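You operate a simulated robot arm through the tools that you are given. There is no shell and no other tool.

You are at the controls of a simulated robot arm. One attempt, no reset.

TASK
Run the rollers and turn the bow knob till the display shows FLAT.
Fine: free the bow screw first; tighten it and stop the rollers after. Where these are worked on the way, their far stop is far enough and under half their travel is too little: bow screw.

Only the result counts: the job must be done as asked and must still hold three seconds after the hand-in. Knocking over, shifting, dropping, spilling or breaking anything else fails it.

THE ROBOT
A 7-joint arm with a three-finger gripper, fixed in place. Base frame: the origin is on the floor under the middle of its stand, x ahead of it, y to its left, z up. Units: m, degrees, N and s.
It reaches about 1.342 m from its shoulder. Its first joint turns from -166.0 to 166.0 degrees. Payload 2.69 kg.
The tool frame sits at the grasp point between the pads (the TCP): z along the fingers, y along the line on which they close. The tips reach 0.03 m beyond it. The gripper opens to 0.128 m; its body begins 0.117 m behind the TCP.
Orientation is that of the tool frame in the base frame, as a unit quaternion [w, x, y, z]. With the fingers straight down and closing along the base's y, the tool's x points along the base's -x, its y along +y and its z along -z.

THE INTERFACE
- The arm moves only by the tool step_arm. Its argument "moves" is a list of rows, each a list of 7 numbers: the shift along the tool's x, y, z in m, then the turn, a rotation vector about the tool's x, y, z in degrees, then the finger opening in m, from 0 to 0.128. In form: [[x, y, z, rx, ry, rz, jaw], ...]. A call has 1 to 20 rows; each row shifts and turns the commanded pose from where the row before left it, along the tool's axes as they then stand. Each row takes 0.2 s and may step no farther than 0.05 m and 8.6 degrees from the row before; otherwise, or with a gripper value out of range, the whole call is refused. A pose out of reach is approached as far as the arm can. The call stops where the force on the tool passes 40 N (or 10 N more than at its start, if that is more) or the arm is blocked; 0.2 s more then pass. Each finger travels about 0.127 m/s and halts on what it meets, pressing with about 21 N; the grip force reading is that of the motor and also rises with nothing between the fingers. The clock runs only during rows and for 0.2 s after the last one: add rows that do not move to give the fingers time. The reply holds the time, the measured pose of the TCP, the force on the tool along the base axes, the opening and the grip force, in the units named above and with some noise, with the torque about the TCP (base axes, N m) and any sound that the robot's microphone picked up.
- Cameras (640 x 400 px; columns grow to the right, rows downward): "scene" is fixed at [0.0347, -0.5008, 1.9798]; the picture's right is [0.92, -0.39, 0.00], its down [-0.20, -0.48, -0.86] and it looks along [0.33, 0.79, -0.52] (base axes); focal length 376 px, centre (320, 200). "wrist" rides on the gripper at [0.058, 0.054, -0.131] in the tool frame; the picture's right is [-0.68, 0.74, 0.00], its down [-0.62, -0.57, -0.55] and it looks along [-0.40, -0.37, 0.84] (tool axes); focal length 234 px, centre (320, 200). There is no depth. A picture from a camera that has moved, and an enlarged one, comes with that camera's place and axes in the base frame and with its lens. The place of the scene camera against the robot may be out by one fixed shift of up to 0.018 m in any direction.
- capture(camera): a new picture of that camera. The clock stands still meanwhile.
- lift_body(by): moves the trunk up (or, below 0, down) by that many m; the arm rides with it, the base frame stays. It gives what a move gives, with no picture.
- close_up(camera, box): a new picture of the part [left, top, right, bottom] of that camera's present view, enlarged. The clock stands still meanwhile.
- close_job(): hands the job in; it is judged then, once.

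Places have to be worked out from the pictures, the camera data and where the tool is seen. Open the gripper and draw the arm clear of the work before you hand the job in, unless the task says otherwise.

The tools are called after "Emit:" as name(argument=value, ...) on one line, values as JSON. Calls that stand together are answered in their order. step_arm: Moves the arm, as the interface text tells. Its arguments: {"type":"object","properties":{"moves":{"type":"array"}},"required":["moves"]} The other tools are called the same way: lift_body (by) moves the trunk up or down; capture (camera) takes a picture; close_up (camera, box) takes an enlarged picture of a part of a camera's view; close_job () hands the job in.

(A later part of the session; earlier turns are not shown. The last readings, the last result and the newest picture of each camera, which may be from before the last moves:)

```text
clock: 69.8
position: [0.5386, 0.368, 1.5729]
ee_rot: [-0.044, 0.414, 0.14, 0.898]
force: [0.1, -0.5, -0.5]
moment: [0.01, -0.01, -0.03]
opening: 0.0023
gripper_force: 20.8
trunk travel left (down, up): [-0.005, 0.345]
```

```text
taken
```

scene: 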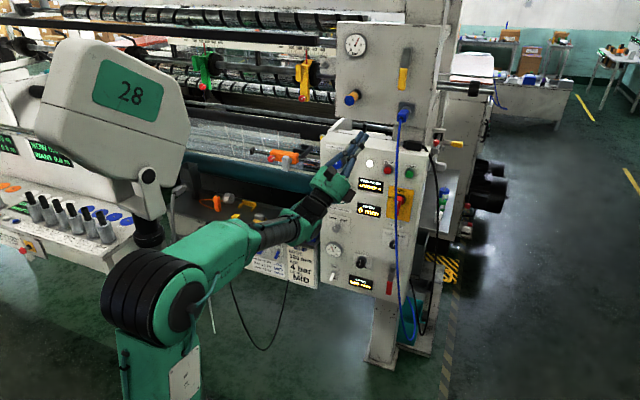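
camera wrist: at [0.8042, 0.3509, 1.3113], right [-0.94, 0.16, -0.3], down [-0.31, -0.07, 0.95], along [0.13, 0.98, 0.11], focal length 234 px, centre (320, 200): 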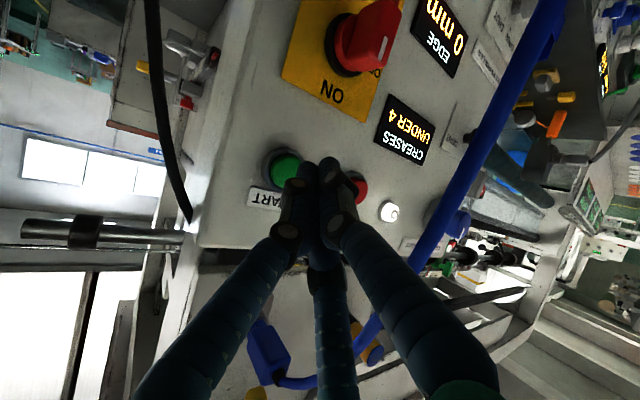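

At the raised pose, no limits. I now pitch down to level and come in toward the bow knob standoff at about (0.52, 0.60, 1.32).

Emit:
step_arm(moves=[[-0.021, -0.0348, -0.0127, 5.85, -4.52, 0, 0.0], [-0.0218, -0.0359, -0.0074, 5.85, -4.52, 0, 0.0], [-0.0221, -0.0363, -0.002, 5.85, -4.52, 0, 0.0], [-0.0221, -0.0362, 0.0035, 5.85, -4.52, 0, 0.0], [-0.0216, -0.0356, 0.009, 5.85, -4.52, 0, 0.02], [-0.0207, -0.0344, 0.0142, 5.85, -4.52, 0, 0.04], [-0.0194, -0.0328, 0.0192, 0, 0, 0, 0.06]])

Emit:
capture(camera="scene")

Emit:
capture(camera="wrist")

```text
clock: 71.5
position: [0.5215, 0.5683, 1.3563]
ee_rot: [-0.132, 0.577, 0.408, 0.695]
force: [-0.5, -1.1, 0.1]
moment: [-0.08, 0.05, 0.02]
opening: 0.0599
gripper_force: 0.0
trunk travel left (down, up): [-0.005, 0.345]
```

```text
taken
```

scene: 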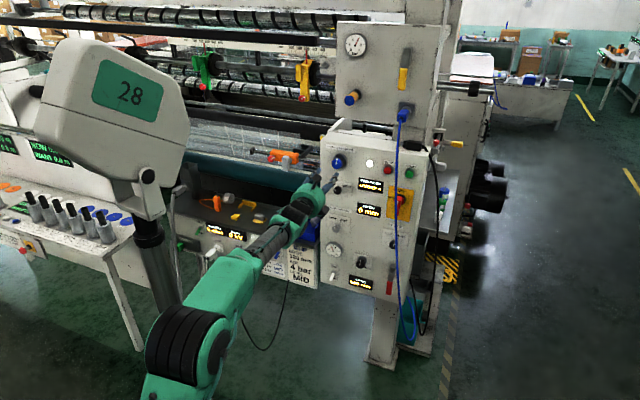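

```text
taken
camera wrist: at [0.4462, 0.4572, 1.4317], right [0.68, -0.66, -0.31], down [-0.57, -0.21, -0.79], along [0.46, 0.72, -0.52], focal length 234 px, centre (320, 200)
```

wrist: 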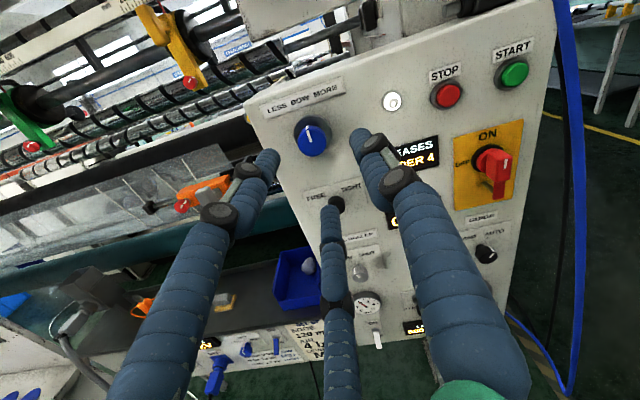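

Great upright view of the panel, lamp lit. I zoom on the bow knob to aim.

Emit:
close_up(camera="wrist", box=[240, 80, 400, 180])

```text
4.00 times, centred on (320, 130) of wrist
camera zoom: at [0.4462, 0.4572, 1.4317], right [0.68, -0.66, -0.31], down [-0.57, -0.21, -0.79], along [0.46, 0.72, -0.52], focal length 937 px, centre (320, 480)
```

zoom: 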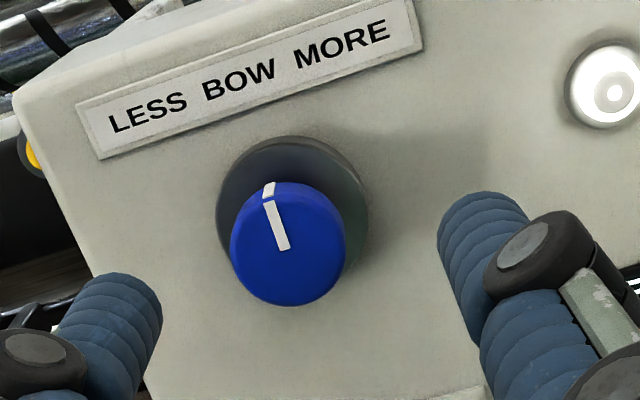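

The bow knob is about 18 mm in -x, 34 mm in -y and 20 cm ahead. I centre and approach to about 9 cm.

Emit:
step_arm(moves=[[-0.0045, -0.0085, 0.0275, 0, 0, 0, 0.08], [-0.0045, -0.0085, 0.0275, 0, 0, 0, 0.085], [-0.0045, -0.0085, 0.0275, 0, 0, 0, 0.085], [-0.0045, -0.0085, 0.0275, 0, 0, 0, 0.085], [0, 0, 0, 0, 0, 0, 0.085]])

Emit:
capture(camera="wrist")

Emit:
close_up(camera="wrist", box=[240, 80, 400, 180])

```text
clock: 72.7
position: [0.5824, 0.6652, 1.3254]
ee_rot: [-0.131, 0.578, 0.408, 0.694]
force: [-0.3, 0.6, -1.3]
moment: [0.06, -0.04, -0.02]
opening: 0.085
gripper_force: 0.1
trunk travel left (down, up): [-0.005, 0.345]
```

```text
taken
camera wrist: at [0.5086, 0.5536, 1.4005], right [0.68, -0.66, -0.31], down [-0.57, -0.22, -0.79], along [0.46, 0.72, -0.52], focal length 234 px, centre (320, 200)
```

wrist: 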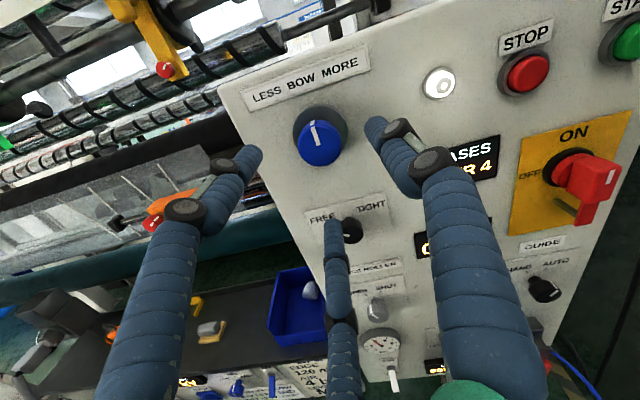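

```text
4.00 times, centred on (320, 130) of wrist
camera zoom: at [0.5086, 0.5536, 1.4005], right [0.68, -0.66, -0.31], down [-0.57, -0.22, -0.79], along [0.46, 0.72, -0.52], focal length 937 px, centre (320, 480)
```

zoom: 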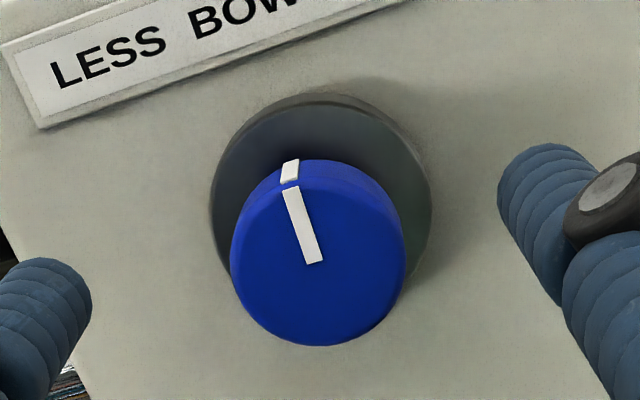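

The bow knob face is at (0.6445, 0.732, 1.324), 43 mm in diameter, now within 2 mm of the tool axis. I advance to just in front of it and re-check.

Emit:
step_arm(moves=[[-0.0005, -0.0015, 0.02, 0, 0, 0, 0.085], [0, 0, 0.02, 0, 0, 0, 0.085], [0, 0, 0.015, 0, 0, 0, 0.085], [0, 0, 0, 0, 0, 0, 0.085]])

Emit:
close_up(camera="wrist", box=[220, 90, 420, 215])

```text
clock: 73.7
position: [0.6214, 0.7051, 1.324]
ee_rot: [-0.131, 0.579, 0.408, 0.694]
force: [-0.3, -1.1, 0.0]
moment: [0.01, 0.01, -0.01]
opening: 0.085
gripper_force: 0.0
trunk travel left (down, up): [-0.005, 0.345]
```

```text
3.20 times, centred on (320, 152) of wrist
camera zoom: at [0.5467, 0.5944, 1.4003], right [0.68, -0.66, -0.31], down [-0.57, -0.22, -0.79], along [0.46, 0.72, -0.52], focal length 749 px, centre (320, 352)
```

zoom: 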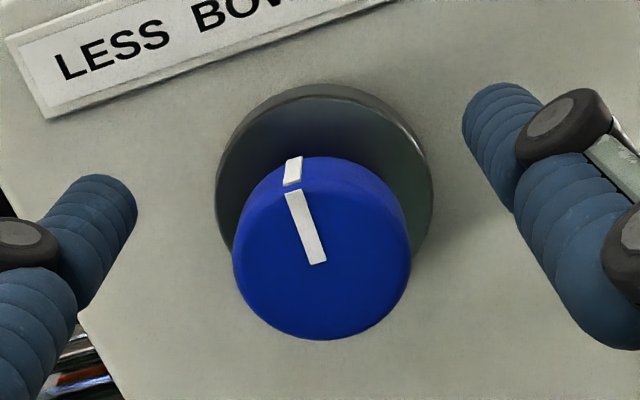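

Centred within about 1 mm. I advance 19 mm to straddle the knob and close on it.

Emit:
step_arm(moves=[[-0.001, 0, 0.01, 0, 0, 0, 0.085], [0, 0, 0.009, 0, 0, 0, 0.085], [0, 0, 0, 0, 0, 0, 0.06], [0, 0, 0, 0, 0, 0, 0.04], [0, 0, 0, 0, 0, 0, 0.02], [0, 0, 0, 0, 0, 0, 0.0]])

Emit:
capture(camera="wrist")

```text
clock: 75.0
position: [0.6347, 0.7181, 1.325]
ee_rot: [-0.131, 0.578, 0.408, 0.695]
force: [8.1, -2.5, 4.7]
moment: [0.0, 0.01, -0.47]
opening: 0.0408
gripper_force: 44.8
trunk travel left (down, up): [-0.005, 0.345]
```

```text
taken
camera wrist: at [0.5598, 0.6065, 1.4004], right [0.68, -0.66, -0.31], down [-0.57, -0.21, -0.79], along [0.46, 0.72, -0.52], focal length 234 px, centre (320, 200)
```

wrist: 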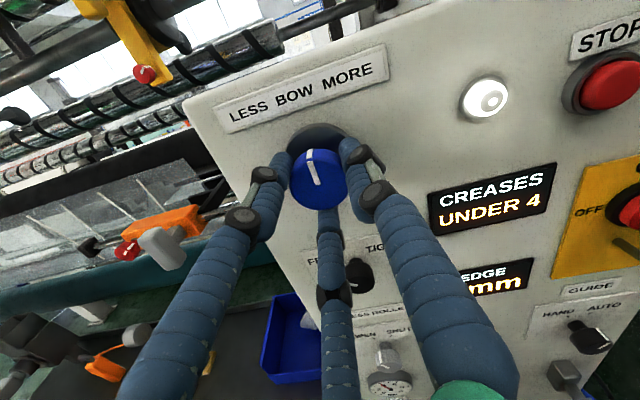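

Gripped at 0.041 m, and the CREASES display is readable in this view. I turn clockwise toward MORE by a small amount and read the display.

Emit:
step_arm(moves=[[0, 0, 0, 0, 0, 6, 0.0], [0, 0, 0, 0, 0, 6, 0.0]])

Emit:
capture(camera="wrist")

```text
clock: 75.7
position: [0.6337, 0.7178, 1.3248]
ee_rot: [-0.203, 0.618, 0.344, 0.677]
force: [-1.1, -17.8, 1.3]
moment: [0.17, -0.2, -0.18]
opening: 0.0404
gripper_force: 45.2
trunk travel left (down, up): [-0.005, 0.345]
```

```text
taken
camera wrist: at [0.5708, 0.596, 1.3937], right [0.62, -0.6, -0.5], down [-0.68, -0.1, -0.72], along [0.38, 0.79, -0.48], focal length 234 px, centre (320, 200)
```

wrist: 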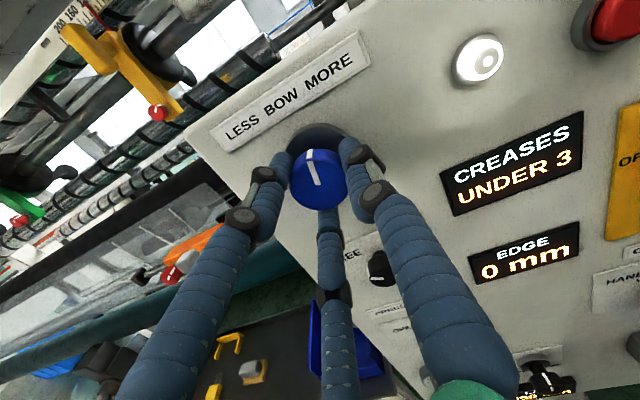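

Now UNDER 3 after about 12 degrees: the direction is right. I continue in small steps, easing the axial push a bit.

Emit:
step_arm(moves=[[0, 0, -0.0006, 0, 0, 6, 0.0], [0, 0, 0, 0, 0, 6, 0.0]])

Emit:
close_up(camera="wrist", box=[280, 60, 640, 285])

```text
clock: 76.2
position: [0.6343, 0.7181, 1.3236]
ee_rot: [-0.273, 0.65, 0.278, 0.652]
force: [14.5, 2.3, 7.8]
moment: [0.49, -0.52, -0.2]
opening: 0.0406
gripper_force: 45.2
trunk travel left (down, up): [-0.005, 0.345]
```

```text
1.78 times, centred on (460, 172) of wrist
camera zoom: at [0.5804, 0.5866, 1.3837], right [0.53, -0.52, -0.67], down [-0.79, 0.0, -0.62], along [0.32, 0.86, -0.41], focal length 416 px, centre (71, 249)
```

zoom: 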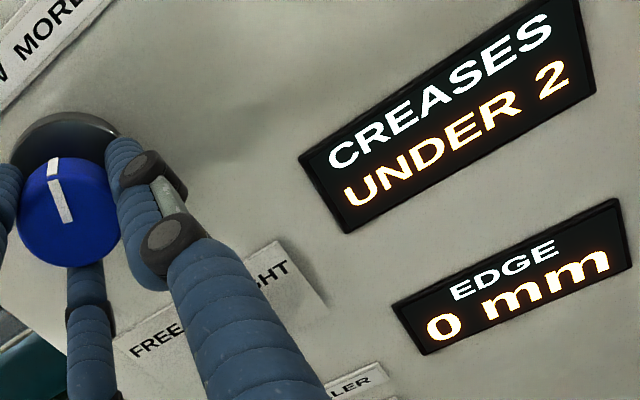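

UNDER 2 after about 24 degrees. I continue carefully.

Emit:
step_arm(moves=[[0, 0, 0, 0, 0, 6, 0.0], [0, 0, 0, 0, 0, 6, 0.0]])

Emit:
capture(camera="wrist")

```text
clock: 76.8
position: [0.6349, 0.7189, 1.3246]
ee_rot: [-0.34, 0.676, 0.209, 0.62]
force: [15.2, 5.6, 12.4]
moment: [0.42, -0.42, -0.25]
opening: 0.0408
gripper_force: 45.1
trunk travel left (down, up): [-0.005, 0.345]
```

```text
taken
camera wrist: at [0.5883, 0.5789, 1.3712], right [0.42, -0.41, -0.81], down [-0.87, 0.08, -0.49], along [0.26, 0.91, -0.32], focal length 234 px, centre (320, 200)
```

wrist: 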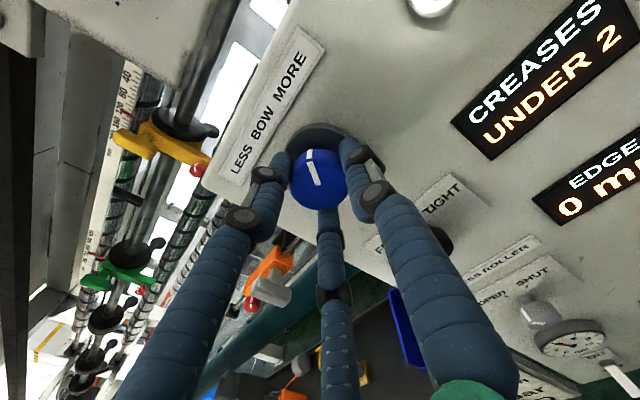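

Still UNDER 2 at about 36 degrees. I go on with smaller steps.

Emit:
step_arm(moves=[[0, 0, 0, 0, 0, 4, 0.0], [0, 0, 0, 0, 0, 0, 0.0]])

Emit:
close_up(camera="scene", box=[315, 140, 411, 200])

```text
clock: 77.5
position: [0.635, 0.7168, 1.3249]
ee_rot: [-0.362, 0.683, 0.185, 0.607]
force: [17.8, 11.5, 16.6]
moment: [0.41, -0.36, -0.11]
opening: 0.0407
gripper_force: 44.8
trunk travel left (down, up): [-0.005, 0.345]
```

```text
6.67 times, centred on (363, 170) of scene
camera zoom: at [0.0347, -0.5008, 1.9798], right [0.92, -0.39, 0.0], down [-0.2, -0.48, -0.86], along [0.33, 0.79, -0.52], focal length 2504 px, centre (33, 400)
```

zoom: 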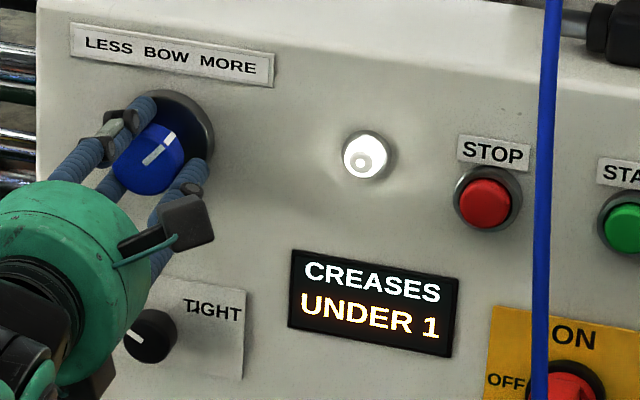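

UNDER 1 at about 40 degrees; the scene camera reads the display well. I relieve the side force slightly and step 4 degrees more.

Emit:
step_arm(moves=[[0.0006, -0.0002, 0.0006, 0, 0, 4, 0.0], [0, 0, 0, 0, 0, 0, 0.0]])

Emit:
close_up(camera="scene", box=[315, 140, 411, 200])

```text
clock: 78.0
position: [0.6335, 0.7168, 1.324]
ee_rot: [-0.381, 0.689, 0.162, 0.594]
force: [9.2, 4.6, 14.0]
moment: [0.4, -0.36, -0.16]
opening: 0.0409
gripper_force: 44.7
trunk travel left (down, up): [-0.005, 0.345]
```

```text
6.67 times, centred on (363, 170) of scene
camera zoom: at [0.0347, -0.5008, 1.9798], right [0.92, -0.39, 0.0], down [-0.2, -0.48, -0.86], along [0.33, 0.79, -0.52], focal length 2504 px, centre (33, 400)
```

zoom: 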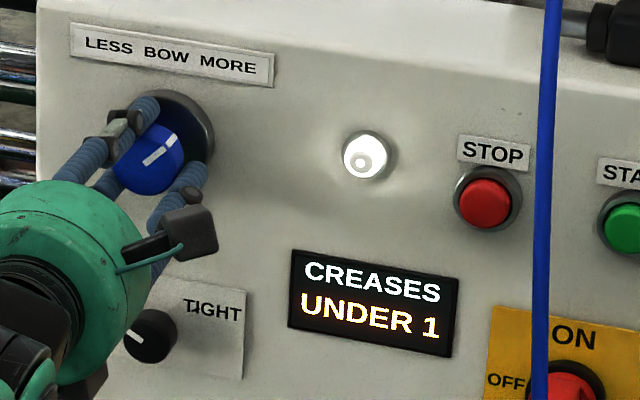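

Still UNDER 1 at about 44 degrees. Another 4 degrees.

Emit:
step_arm(moves=[[0.0003, -0.0001, 0.0002, 0, 0, 4, 0.0], [0, 0, 0, 0, 0, 0, 0.0]])

Emit:
close_up(camera="scene", box=[315, 140, 411, 200])

```text
clock: 78.7
position: [0.6346, 0.7184, 1.3257]
ee_rot: [-0.403, 0.695, 0.138, 0.58]
force: [-1.0, -6.3, 7.6]
moment: [0.25, -0.18, -0.01]
opening: 0.0409
gripper_force: 44.6
trunk travel left (down, up): [-0.005, 0.345]
```

```text
6.67 times, centred on (363, 170) of scene
camera zoom: at [0.0347, -0.5008, 1.9798], right [0.92, -0.39, 0.0], down [-0.2, -0.48, -0.86], along [0.33, 0.79, -0.52], focal length 2504 px, centre (33, 400)
```

zoom: 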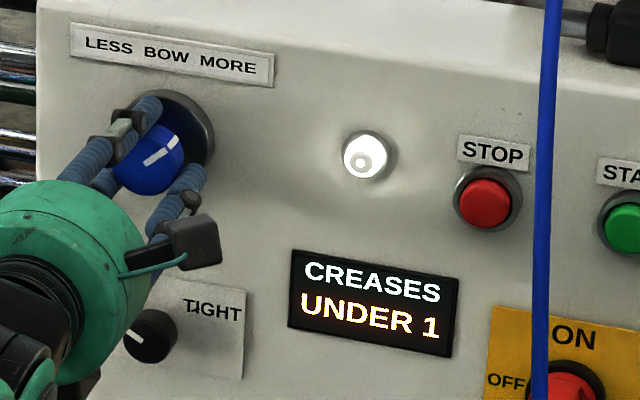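

Still UNDER 1 at about 48 degrees with low forces. Another 4 degrees.

Emit:
step_arm(moves=[[0, 0, 0, 0, 0, 4, 0.0], [0, 0, 0, 0, 0, 0, 0.0]])

Emit:
close_up(camera="scene", box=[315, 140, 411, 200])

```text
clock: 79.2
position: [0.6335, 0.7191, 1.3246]
ee_rot: [-0.421, 0.699, 0.113, 0.566]
force: [0.5, -6.2, 5.3]
moment: [0.13, -0.19, -0.2]
opening: 0.0406
gripper_force: 45.0
trunk travel left (down, up): [-0.005, 0.345]
```

```text
6.67 times, centred on (363, 170) of scene
camera zoom: at [0.0347, -0.5008, 1.9798], right [0.92, -0.39, 0.0], down [-0.2, -0.48, -0.86], along [0.33, 0.79, -0.52], focal length 2504 px, centre (33, 400)
```

zoom: 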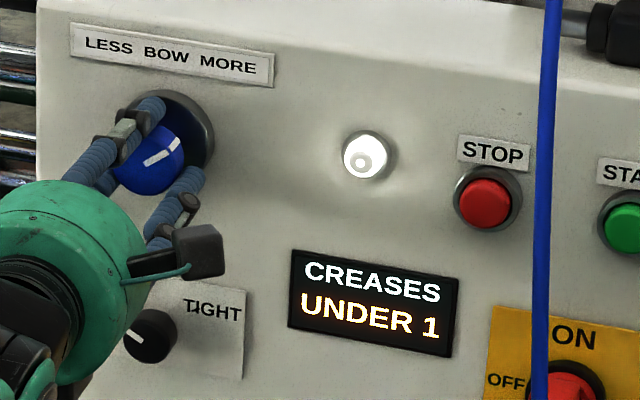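

Still UNDER 1 at about 52 degrees. Another 3 degrees.

Emit:
step_arm(moves=[[0, 0, 0, 0, 0, 3, 0.0], [0, 0, 0, 0, 0, 0, 0.0]])

Emit:
close_up(camera="scene", box=[315, 140, 411, 200])

```text
clock: 79.8
position: [0.6336, 0.7162, 1.3258]
ee_rot: [-0.437, 0.701, 0.096, 0.555]
force: [-4.2, -7.8, 3.8]
moment: [0.12, -0.14, -0.35]
opening: 0.0407
gripper_force: 44.7
trunk travel left (down, up): [-0.005, 0.345]
```

```text
6.67 times, centred on (363, 170) of scene
camera zoom: at [0.0347, -0.5008, 1.9798], right [0.92, -0.39, 0.0], down [-0.2, -0.48, -0.86], along [0.33, 0.79, -0.52], focal length 2504 px, centre (33, 400)
```

zoom: 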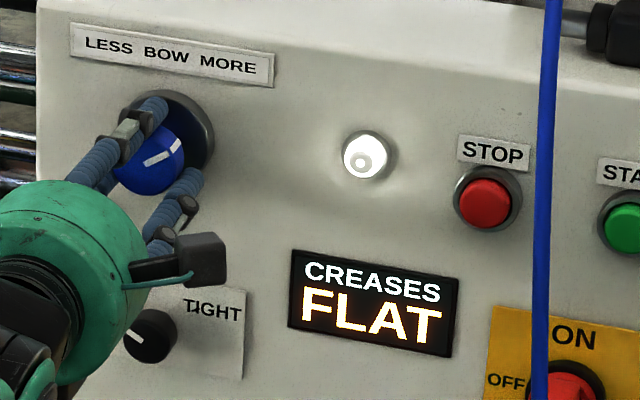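

FLAT is shown. To get some margin from the edge of the band I add 3 degrees and verify.

Emit:
step_arm(moves=[[0, 0, 0, 0, 0, 3, 0.0], [0, 0, 0, 0, 0, 0, 0.0], [0, 0, 0, 0, 0, 0, 0.0]])

Emit:
close_up(camera="scene", box=[315, 140, 411, 200])

```text
clock: 80.7
position: [0.6346, 0.7178, 1.3255]
ee_rot: [-0.452, 0.703, 0.077, 0.543]
force: [-6.6, -6.4, 2.5]
moment: [0.14, -0.08, 0.0]
opening: 0.0406
gripper_force: 44.7
trunk travel left (down, up): [-0.005, 0.345]
```

```text
6.67 times, centred on (363, 170) of scene
camera zoom: at [0.0347, -0.5008, 1.9798], right [0.92, -0.39, 0.0], down [-0.2, -0.48, -0.86], along [0.33, 0.79, -0.52], focal length 2504 px, centre (33, 400)
```

zoom: 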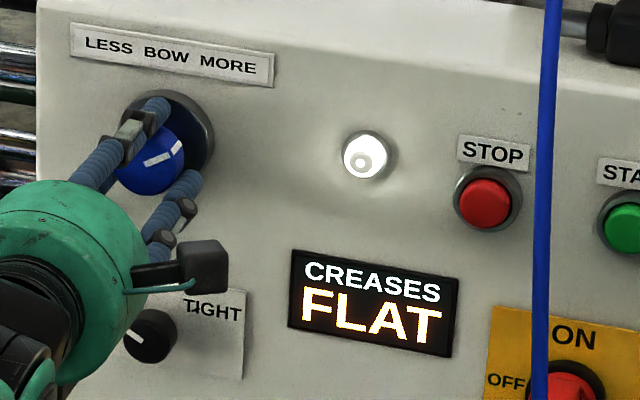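

FLAT holds with margin. I open the fingers evenly and back straight out, then check the display.

Emit:
step_arm(moves=[[0, 0, 0, 0, 0, 0, 0.06], [0, 0, 0, 0, 0, 0, 0.085], [0, 0, 0, 0, 0, 0, 0.085], [0, 0, -0.03, 0, 0, 0, 0.085], [0, 0, -0.03, 0, 0, 0, 0.085], [0, 0, -0.03, 0, 0, 0, 0.085]])

Emit:
close_up(camera="scene", box=[315, 140, 411, 200])

Emit:
capture(camera="wrist")

```text
clock: 82.0
position: [0.5724, 0.6536, 1.3252]
ee_rot: [-0.453, 0.703, 0.077, 0.543]
force: [-0.6, 0.8, 0.3]
moment: [-0.03, 0.02, 0.02]
opening: 0.0852
gripper_force: 0.2
trunk travel left (down, up): [-0.005, 0.345]
```

```text
6.67 times, centred on (363, 170) of scene
camera zoom: at [0.0347, -0.5008, 1.9798], right [0.92, -0.39, 0.0], down [-0.2, -0.48, -0.86], along [0.33, 0.79, -0.52], focal length 2504 px, centre (33, 400)
```

zoom: 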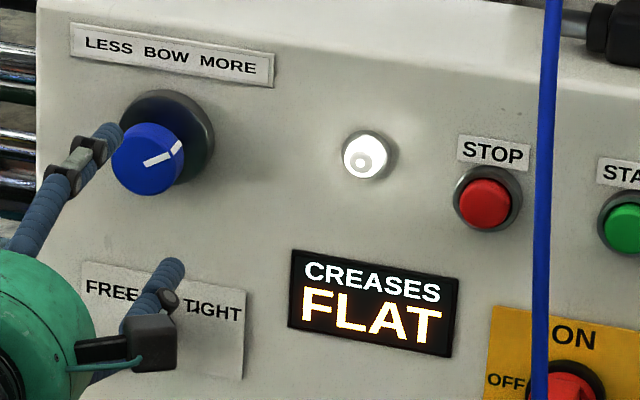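

```text
taken
camera wrist: at [0.536, 0.5055, 1.3452], right [0.17, -0.17, -0.97], down [-0.96, 0.17, -0.2], along [0.2, 0.97, -0.13], focal length 234 px, centre (320, 200)
```

wrist: 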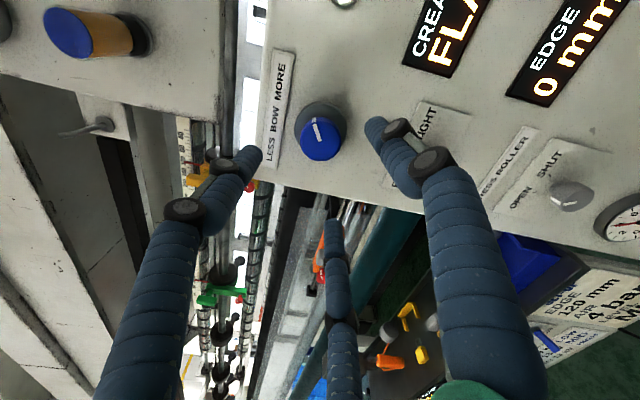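

FLAT stays after release. Next is tightening the screw: I roll back counter-clockwise by 58 degrees (to have room for the clockwise turn) while moving down to its pre-grasp pose.

Emit:
step_arm(moves=[[-0.0155, 0.0103, 0.0036, 0, 0, -8.3, 0.085], [-0.0168, 0.008, 0.0036, 0, 0, -8.3, 0.08], [-0.0178, 0.0055, 0.0036, 0, 0, -8.3, 0.075], [-0.0184, 0.0028, 0.0036, 0, 0, -8.3, 0.07], [-0.0186, 0.0001, 0.0036, 0, 0, -8.3, 0.07], [-0.0184, -0.0026, 0.0036, 0, 0, -8.3, 0.07], [-0.0179, -0.0052, 0.0036, 0, 0, -8.3, 0.07], [0, 0, 0, 0, 0, 0, 0.07]])

Emit:
close_up(camera="wrist", box=[240, 80, 400, 180])

```text
clock: 83.8
position: [0.5884, 0.6747, 1.1943]
ee_rot: [-0.128, 0.58, 0.407, 0.694]
force: [0.2, 0.4, -0.1]
moment: [0.0, 0.0, 0.0]
opening: 0.0697
gripper_force: 0.0
trunk travel left (down, up): [-0.005, 0.345]
```

```text
4.00 times, centred on (320, 130) of wrist
camera zoom: at [0.5131, 0.563, 1.2698], right [0.68, -0.67, -0.31], down [-0.57, -0.21, -0.79], along [0.46, 0.71, -0.53], focal length 937 px, centre (320, 480)
```

zoom: 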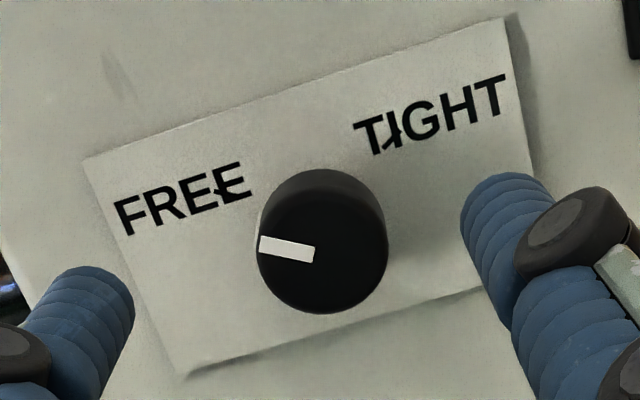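

The screw is at FREE and nearly centred (1-2 mm off). I correct and advance to just in front of it.

Emit:
step_arm(moves=[[0.001, 0.002, 0.02, 0, 0, 0, 0.07], [0, 0, 0.02, 0, 0, 0, 0.07], [0, 0, 0.014, 0, 0, 0, 0.07], [0, 0, 0, 0, 0, 0, 0.07]])

Emit:
close_up(camera="wrist", box=[220, 90, 420, 215])

```text
clock: 84.8
position: [0.6268, 0.7111, 1.1977]
ee_rot: [-0.128, 0.58, 0.407, 0.694]
force: [-0.2, -0.8, -0.8]
moment: [0.04, -0.02, -0.01]
opening: 0.0699
gripper_force: 0.1
trunk travel left (down, up): [-0.005, 0.345]
```

```text
3.20 times, centred on (320, 152) of wrist
camera zoom: at [0.5519, 0.6, 1.2741], right [0.68, -0.67, -0.31], down [-0.57, -0.21, -0.79], along [0.46, 0.71, -0.53], focal length 749 px, centre (320, 352)
```

zoom: 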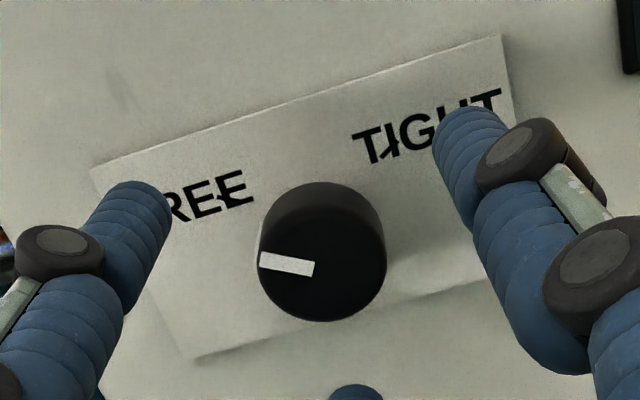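

A 3 mm correction is needed; I apply it and advance 21 mm, then close on the screw.

Emit:
step_arm(moves=[[-0.0024, -0.0016, 0.007, 0, 0, 0, 0.07], [0, 0, 0.007, 0, 0, 0, 0.07], [0, 0, 0.006, 0, 0, 0, 0.07], [0, 0, 0, 0, 0, 0, 0.07]])

Emit:
close_up(camera="wrist", box=[220, 90, 420, 215])

```text
clock: 85.8
position: [0.6413, 0.7248, 1.1952]
ee_rot: [-0.127, 0.58, 0.407, 0.694]
force: [-0.7, 0.4, 0.9]
moment: [0.0, 0.01, 0.02]
opening: 0.07
gripper_force: 0.0
trunk travel left (down, up): [-0.005, 0.345]
```

```text
3.20 times, centred on (320, 152) of wrist
camera zoom: at [0.5666, 0.6144, 1.2704], right [0.68, -0.67, -0.31], down [-0.57, -0.21, -0.79], along [0.46, 0.71, -0.53], focal length 749 px, centre (320, 352)
```

zoom: 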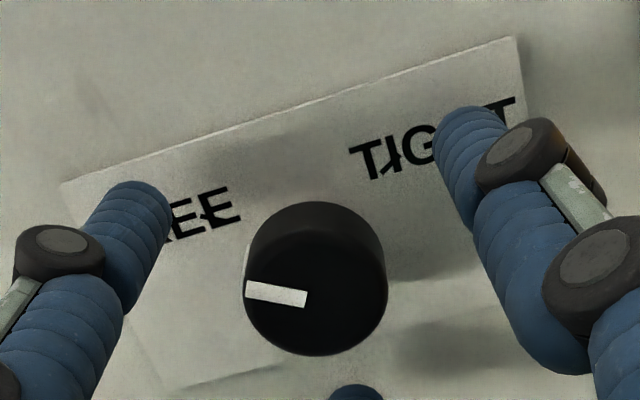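

Centred. I close on the screw and start turning clockwise toward TIGHT.

Emit:
step_arm(moves=[[0, 0, 0, 0, 0, 0, 0.05], [0, 0, 0, 0, 0, 0, 0.03], [0, 0, 0, 0, 0, 0, 0.015], [0, 0, 0, 0, 0, 0, 0.0], [0, 0, 0, 0, 0, 7, 0.0], [0, 0, 0, 0, 0, 7, 0.0], [0, 0, 0, 0, 0, 7, 0.0], [0, 0, 0, 0, 0, 7, 0.0]])

Emit:
close_up(camera="wrist", box=[220, 90, 420, 215])

Emit:
close_up(camera="scene", box=[315, 140, 411, 200])

```text
clock: 87.7
position: [0.6416, 0.7247, 1.196]
ee_rot: [-0.293, 0.661, 0.253, 0.642]
force: [6.5, 12.0, 6.8]
moment: [0.4, -0.38, 0.08]
opening: 0.031
gripper_force: 45.2
trunk travel left (down, up): [-0.005, 0.345]
```

```text
3.20 times, centred on (320, 152) of wrist
camera zoom: at [0.5893, 0.5917, 1.2503], right [0.49, -0.49, -0.72], down [-0.81, 0.03, -0.58], along [0.3, 0.87, -0.38], focal length 749 px, centre (320, 352)
```

zoom: 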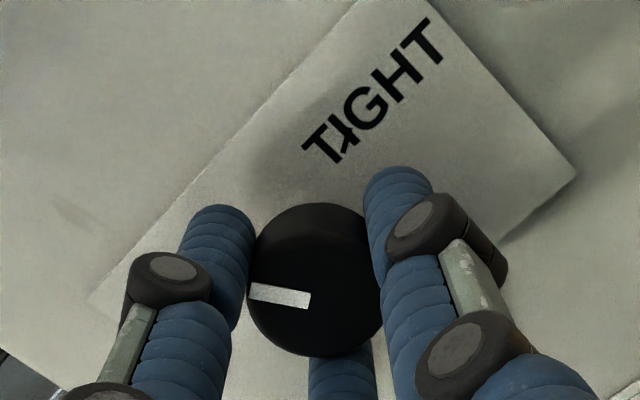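

```text
6.67 times, centred on (363, 170) of scene
camera zoom: at [0.0347, -0.5008, 1.9798], right [0.92, -0.39, 0.0], down [-0.2, -0.48, -0.86], along [0.33, 0.79, -0.52], focal length 2504 px, centre (33, 400)
```

zoom: 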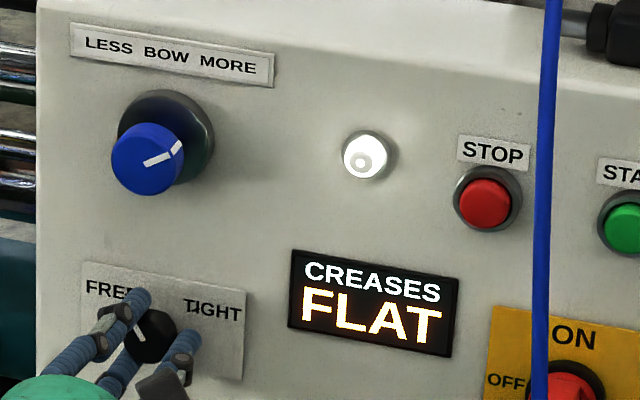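

The screw turns with the hand and the display stays FLAT. I continue clockwise toward TIGHT.

Emit:
step_arm(moves=[[0, 0, 0.0004, 0, 0, 7, 0.0], [0, 0, 0.0004, 0, 0, 7, 0.0], [0, 0, 0, 0, 0, 7, 0.0], [0, 0, 0, 0, 0, 7, 0.0]])

Emit:
close_up(camera="wrist", box=[220, 90, 420, 215])

```text
clock: 88.7
position: [0.641, 0.7249, 1.1961]
ee_rot: [-0.439, 0.703, 0.086, 0.553]
force: [-1.7, 0.5, 8.0]
moment: [0.42, -0.44, -0.09]
opening: 0.0313
gripper_force: 44.9
trunk travel left (down, up): [-0.005, 0.345]
```

```text
3.20 times, centred on (320, 152) of wrist
camera zoom: at [0.6029, 0.5782, 1.217], right [0.19, -0.19, -0.96], down [-0.96, 0.17, -0.23], along [0.21, 0.97, -0.15], focal length 749 px, centre (320, 352)
```

zoom: 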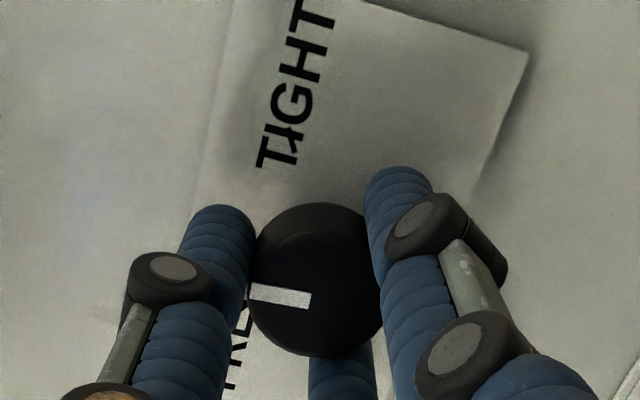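

About halfway now (pointer nearly straight up). I continue with the same steps.

Emit:
step_arm(moves=[[0, 0, 0, 0, 0, 7, 0.0], [0, 0, 0, 0, 0, 7, 0.0], [0, 0, 0, 0, 0, 7, 0.0], [0, 0, 0, 0, 0, 7, 0.0]])

Emit:
close_up(camera="wrist", box=[220, 90, 420, 215])

```text
clock: 89.7
position: [0.6409, 0.7254, 1.195]
ee_rot: [-0.56, 0.703, -0.086, 0.43]
force: [-3.6, -5.4, 11.0]
moment: [0.22, -0.23, 0.11]
opening: 0.0312
gripper_force: 45.3
trunk travel left (down, up): [-0.005, 0.345]
```

```text
3.20 times, centred on (320, 152) of wrist
camera zoom: at [0.6037, 0.5773, 1.1785], right [-0.15, 0.14, -0.98], down [-0.97, 0.18, 0.18], along [0.2, 0.97, 0.11], focal length 749 px, centre (320, 352)
```

zoom: 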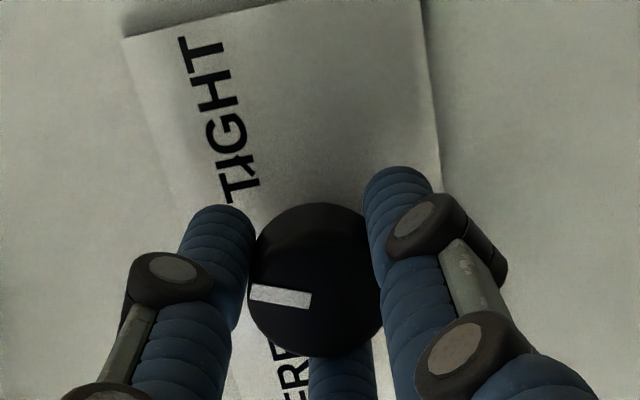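

84 degrees turned, all smooth. I continue toward the TIGHT stop.

Emit:
step_arm(moves=[[0, 0, 0, 0, 0, 7, 0.0], [0, 0, 0, 0, 0, 7, 0.0], [0, 0, 0, 0, 0, 7, 0.0], [0, 0, 0, 0, 0, 7, 0.0]])

Emit:
close_up(camera="wrist", box=[220, 90, 420, 215])

```text
clock: 90.7
position: [0.6412, 0.7251, 1.1945]
ee_rot: [-0.648, 0.66, -0.253, 0.282]
force: [3.5, 7.8, 13.8]
moment: [0.31, -0.27, 0.32]
opening: 0.0314
gripper_force: 45.3
trunk travel left (down, up): [-0.005, 0.345]
```

```text
3.20 times, centred on (320, 152) of wrist
camera zoom: at [0.5916, 0.5892, 1.144], right [-0.46, 0.45, -0.77], down [-0.84, 0.06, 0.54], along [0.29, 0.89, 0.35], focal length 749 px, centre (320, 352)
```

zoom: 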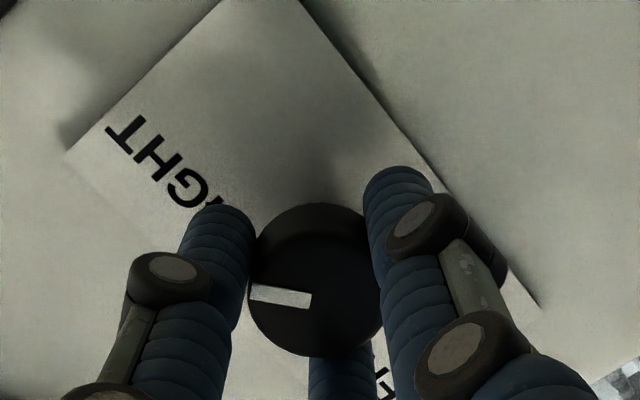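

112 degrees turned, no stop yet. I add small steps until I feel the stop.

Emit:
step_arm(moves=[[0, 0, 0, 0, 0, 5, 0.0], [0, 0, 0, 0, 0, 5, 0.0]])

Emit:
close_up(camera="wrist", box=[220, 90, 420, 215])

```text
clock: 91.2
position: [0.6415, 0.7253, 1.1956]
ee_rot: [0.669, -0.637, 0.31, -0.224]
force: [-2.5, 7.0, 15.1]
moment: [0.04, -0.57, 0.22]
opening: 0.0311
gripper_force: 44.6
trunk travel left (down, up): [-0.005, 0.345]
```

```text
3.20 times, centred on (320, 152) of wrist
camera zoom: at [0.5846, 0.5959, 1.1343], right [-0.55, 0.54, -0.64], down [-0.77, -0.01, 0.64], along [0.33, 0.84, 0.42], focal length 749 px, centre (320, 352)
```

zoom: 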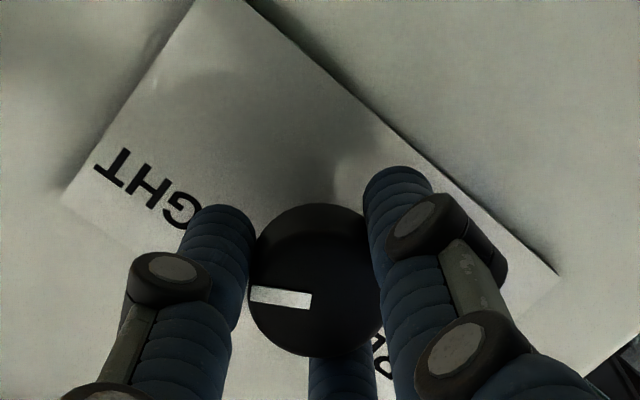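

Torque about the axis has risen to about 0.4 N m against the turn and the pointer begins to slip: the TIGHT stop. One more small step to be sure, then release.

Emit:
step_arm(moves=[[0, 0, 0, 0, 0, 4, 0.0], [0, 0, 0, 0, 0, 0, 0.0]])

Emit:
close_up(camera="wrist", box=[220, 90, 420, 215])

```text
clock: 91.8
position: [0.6406, 0.7257, 1.1938]
ee_rot: [0.678, -0.625, 0.331, -0.201]
force: [-1.0, 3.3, 15.6]
moment: [0.12, -0.6, 0.04]
opening: 0.0313
gripper_force: 45.0
trunk travel left (down, up): [-0.005, 0.345]
```

```text
3.20 times, centred on (320, 152) of wrist
camera zoom: at [0.5815, 0.5988, 1.1309], right [-0.58, 0.57, -0.59], down [-0.73, -0.05, 0.68], along [0.36, 0.82, 0.44], focal length 749 px, centre (320, 352)
```

zoom: 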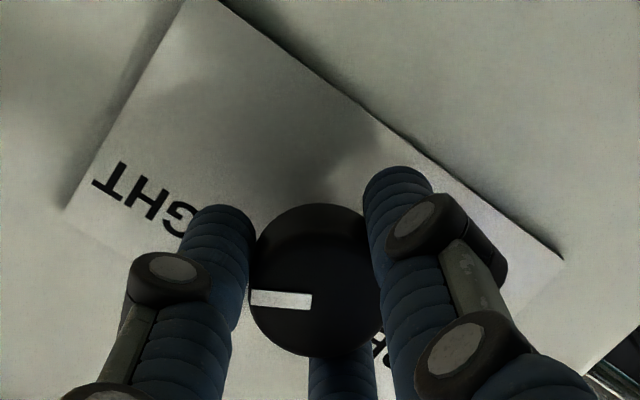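

At the TIGHT stop. I release and back out, then verify the screw, the display and the lamp.

Emit:
step_arm(moves=[[0, 0, 0, 0, 0, 0, 0.05], [0, 0, 0, 0, 0, 0, 0.07], [0, 0, 0, 0, 0, 0, 0.07], [0, 0, -0.03, 0, 0, 0, 0.07], [0, 0, -0.03, 0, 0, 0, 0.07], [0, 0, -0.03, 0, 0, 0, 0.07], [0, 0, -0.03, 0, 0, 0, 0.05]])

Emit:
close_up(camera="scene", box=[315, 140, 411, 200])

Emit:
capture(camera="wrist")

```text
clock: 93.5
position: [0.5576, 0.6377, 1.1926]
ee_rot: [0.676, -0.626, 0.333, -0.201]
force: [0.3, 1.4, -0.4]
moment: [0.02, -0.03, 0.01]
opening: 0.0499
gripper_force: 0.0
trunk travel left (down, up): [-0.005, 0.345]
```

```text
6.67 times, centred on (363, 170) of scene
camera zoom: at [0.0347, -0.5008, 1.9798], right [0.92, -0.39, 0.0], down [-0.2, -0.48, -0.86], along [0.33, 0.79, -0.52], focal length 2504 px, centre (33, 400)
```

zoom: 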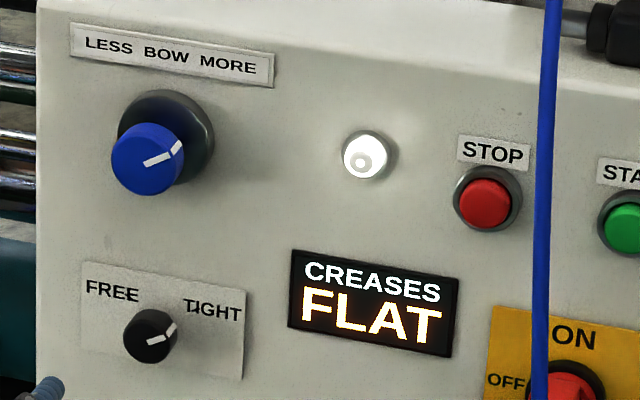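

```text
taken
camera wrist: at [0.4978, 0.5112, 1.1292], right [-0.58, 0.57, -0.59], down [-0.73, -0.04, 0.68], along [0.36, 0.82, 0.44], focal length 234 px, centre (320, 200)
```

wrist: 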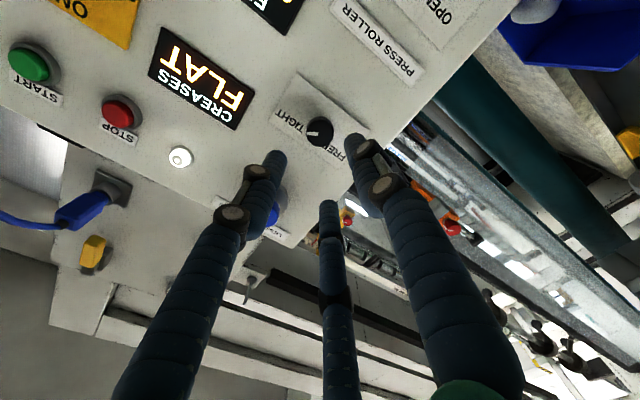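

Screw TIGHT, display FLAT, lamp still lit. STOP's face works out at (0.806, 0.606, 1.318), with the cable 5.5 cm to its right, so I approach from the left: I close the fingers, yaw right about 16 degrees, and move right and up.

Emit:
step_arm(moves=[[0, 0, -0.02, 1.09, 5.39, 0.03, 0.03], [0.0225, -0.0259, 0.0044, 1.09, 5.39, 0.03, 0.015], [0.0225, -0.0259, 0.0044, 1.09, 5.39, 0.03, 0.0], [0, 0, 0, 0, 0, 0, 0.0]])

Emit:
capture(camera="scene")

```text
clock: 94.5
position: [0.5839, 0.5845, 1.2351]
ee_rot: [0.643, -0.572, 0.415, -0.294]
force: [-0.2, 0.3, -0.3]
moment: [-0.01, 0.02, -0.01]
opening: 0.0023
gripper_force: 21.0
trunk travel left (down, up): [-0.005, 0.345]
```

```text
taken
```

scene: 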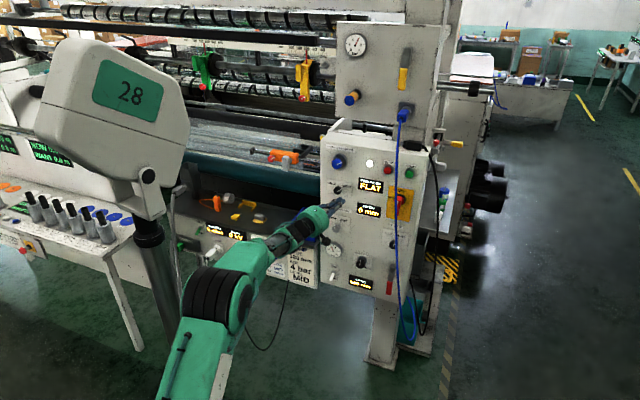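

No limits with the hand yawed right. I continue to the STOP standoff.

Emit:
step_arm(moves=[[0.0179, -0.0247, 0.0185, 0, 0, 0, 0.0], [0.0179, -0.0247, 0.0185, 0, 0, 0, 0.0], [0.0179, -0.0247, 0.0185, 0, 0, 0, 0.0], [0.0179, -0.0247, 0.0185, 0, 0, 0, 0.0], [0, 0, 0, 0, 0, 0, 0.0]])

Emit:
capture(camera="wrist")

Emit:
capture(camera="scene")

```text
clock: 95.7
position: [0.6938, 0.5451, 1.3192]
ee_rot: [0.643, -0.573, 0.416, -0.293]
force: [-0.3, -0.8, -0.2]
moment: [0.0, 0.01, -0.03]
opening: 0.0025
gripper_force: 20.7
trunk travel left (down, up): [-0.005, 0.345]
```

```text
taken
camera wrist: at [0.6017, 0.4398, 1.2548], right [-0.4, 0.7, -0.59], down [-0.72, 0.16, 0.68], along [0.57, 0.69, 0.44], focal length 234 px, centre (320, 200)
```

wrist: 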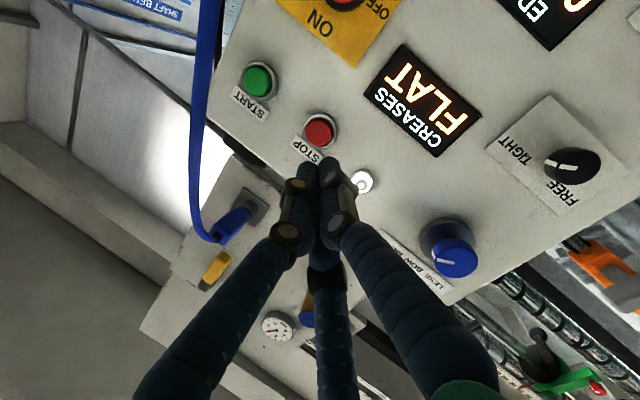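

```text
taken
```

scene: 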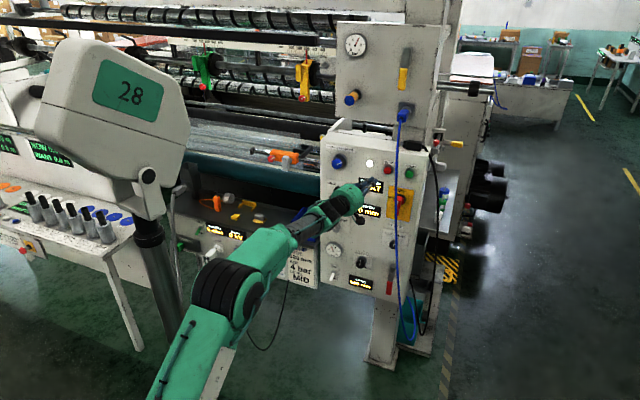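

STOP lies right on the tool axis, 12.7 cm ahead, with the cable well to the side. I move to about 1.5 cm short of it.

Emit:
step_arm(moves=[[0.0052, -0.0006, 0.0278, 0, 0, 0, 0.0], [0.0052, -0.0006, 0.0278, 0, 0, 0, 0.0], [0.0052, -0.0006, 0.0278, 0, 0, 0, 0.0], [0, 0, 0, 0, 0, 0, 0.0]])

Emit:
close_up(camera="wrist", box=[220, 90, 420, 215])

Emit:
close_up(camera="scene", box=[345, 130, 441, 190])

```text
clock: 96.7
position: [0.7779, 0.5722, 1.3156]
ee_rot: [0.642, -0.574, 0.416, -0.293]
force: [-0.3, 0.6, -0.2]
moment: [0.02, -0.07, 0.0]
opening: 0.0024
gripper_force: 20.9
trunk travel left (down, up): [-0.005, 0.345]
```

```text
3.20 times, centred on (320, 152) of wrist
camera zoom: at [0.6856, 0.4663, 1.2517], right [-0.4, 0.7, -0.59], down [-0.72, 0.16, 0.68], along [0.57, 0.69, 0.44], focal length 749 px, centre (320, 352)
```

zoom: 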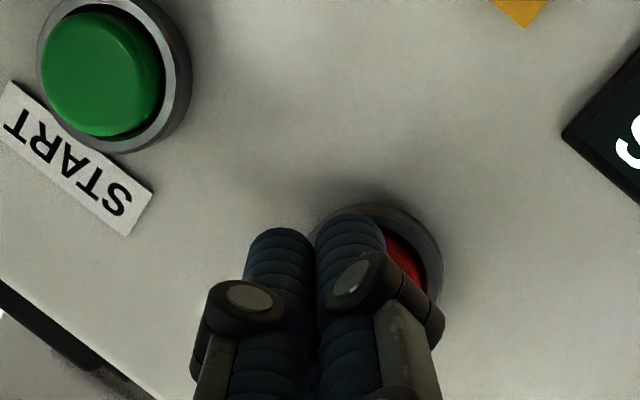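

```text
6.67 times, centred on (393, 160) of scene
camera zoom: at [0.0347, -0.5008, 1.9798], right [0.92, -0.39, 0.0], down [-0.2, -0.48, -0.86], along [0.33, 0.79, -0.52], focal length 2504 px, centre (-167, 467)
```

zoom: 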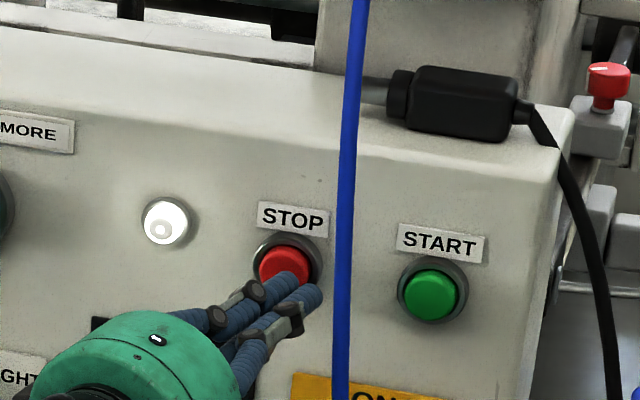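

The fingertip cluster sits about 6-13 mm right of STOP's centre, so I shift 6 mm left and 2 mm up, then press along the panel normal in small steps.

Emit:
step_arm(moves=[[-0.006, -0.0009, -0.0017, 0, 0, 0, 0.0], [-0.0023, 0.0005, 0.0076, 0, 0, 0, 0.0], [-0.0014, 0.0003, 0.0048, 0, 0, 0, 0.0], [0, 0, 0, 0, 0, 0, 0.0]])

Emit:
close_up(camera="scene", box=[345, 130, 441, 190])

Emit:
close_up(camera="wrist", box=[220, 90, 420, 215])

```text
clock: 97.7
position: [0.7793, 0.5854, 1.319]
ee_rot: [0.643, -0.572, 0.416, -0.293]
force: [-1.2, -0.5, -0.9]
moment: [0.01, -0.03, 0.02]
opening: 0.0024
gripper_force: 21.1
trunk travel left (down, up): [-0.005, 0.345]
```

```text
6.67 times, centred on (393, 160) of scene
camera zoom: at [0.0347, -0.5008, 1.9798], right [0.92, -0.39, 0.0], down [-0.2, -0.48, -0.86], along [0.33, 0.79, -0.52], focal length 2504 px, centre (-167, 467)
```

zoom: 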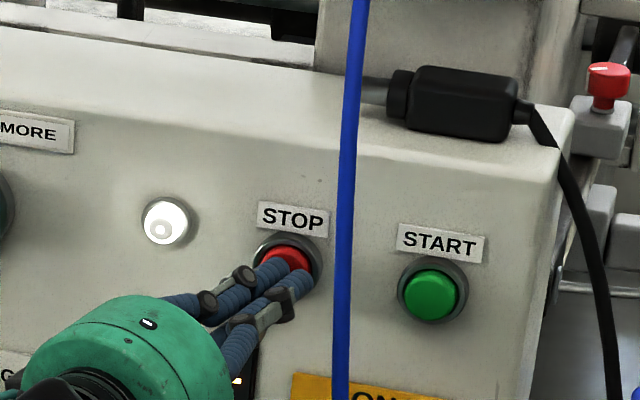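

```text
3.20 times, centred on (320, 152) of wrist
camera zoom: at [0.6879, 0.4805, 1.2537], right [-0.4, 0.7, -0.59], down [-0.72, 0.16, 0.68], along [0.57, 0.69, 0.44], focal length 749 px, centre (320, 352)
```

zoom: 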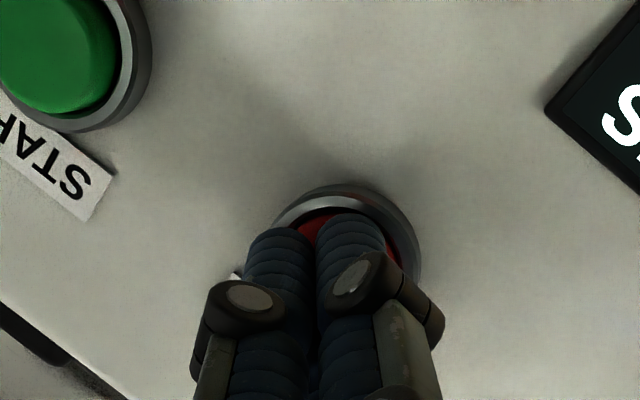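

Well aligned and about at contact. I press in further in 3-4 mm steps.

Emit:
step_arm(moves=[[-0.0011, 0.0002, 0.0038, 0, 0, 0, 0.0], [-0.0009, 0.0002, 0.0029, 0, 0, 0, 0.0], [-0.0009, 0.0002, 0.0029, 0, 0, 0, 0.0]])

Emit:
close_up(camera="scene", box=[345, 130, 441, 190])

```text
clock: 98.5
position: [0.7829, 0.5898, 1.3178]
ee_rot: [0.642, -0.573, 0.417, -0.293]
force: [-26.4, -25.4, -0.9]
moment: [0.15, -0.14, 0.28]
opening: 0.0019
gripper_force: 21.1
trunk travel left (down, up): [-0.005, 0.345]
heard: click
stopped in row 3: the force on the tool passed its limit at 45 N (the readings are from after the stop); the commanded pose is now the measured one
```

```text
6.67 times, centred on (393, 160) of scene
camera zoom: at [0.0347, -0.5008, 1.9798], right [0.92, -0.39, 0.0], down [-0.2, -0.48, -0.86], along [0.33, 0.79, -0.52], focal length 2504 px, centre (-167, 467)
```

zoom: 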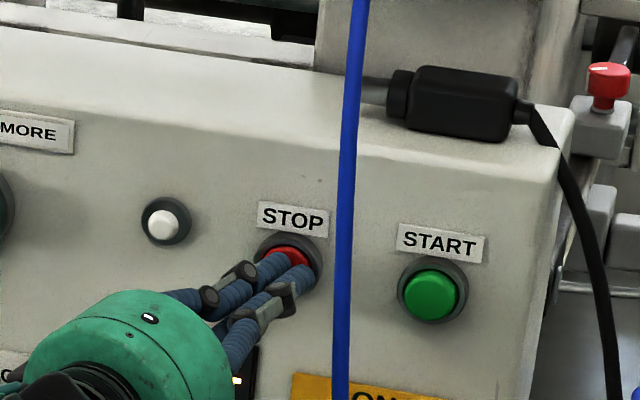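

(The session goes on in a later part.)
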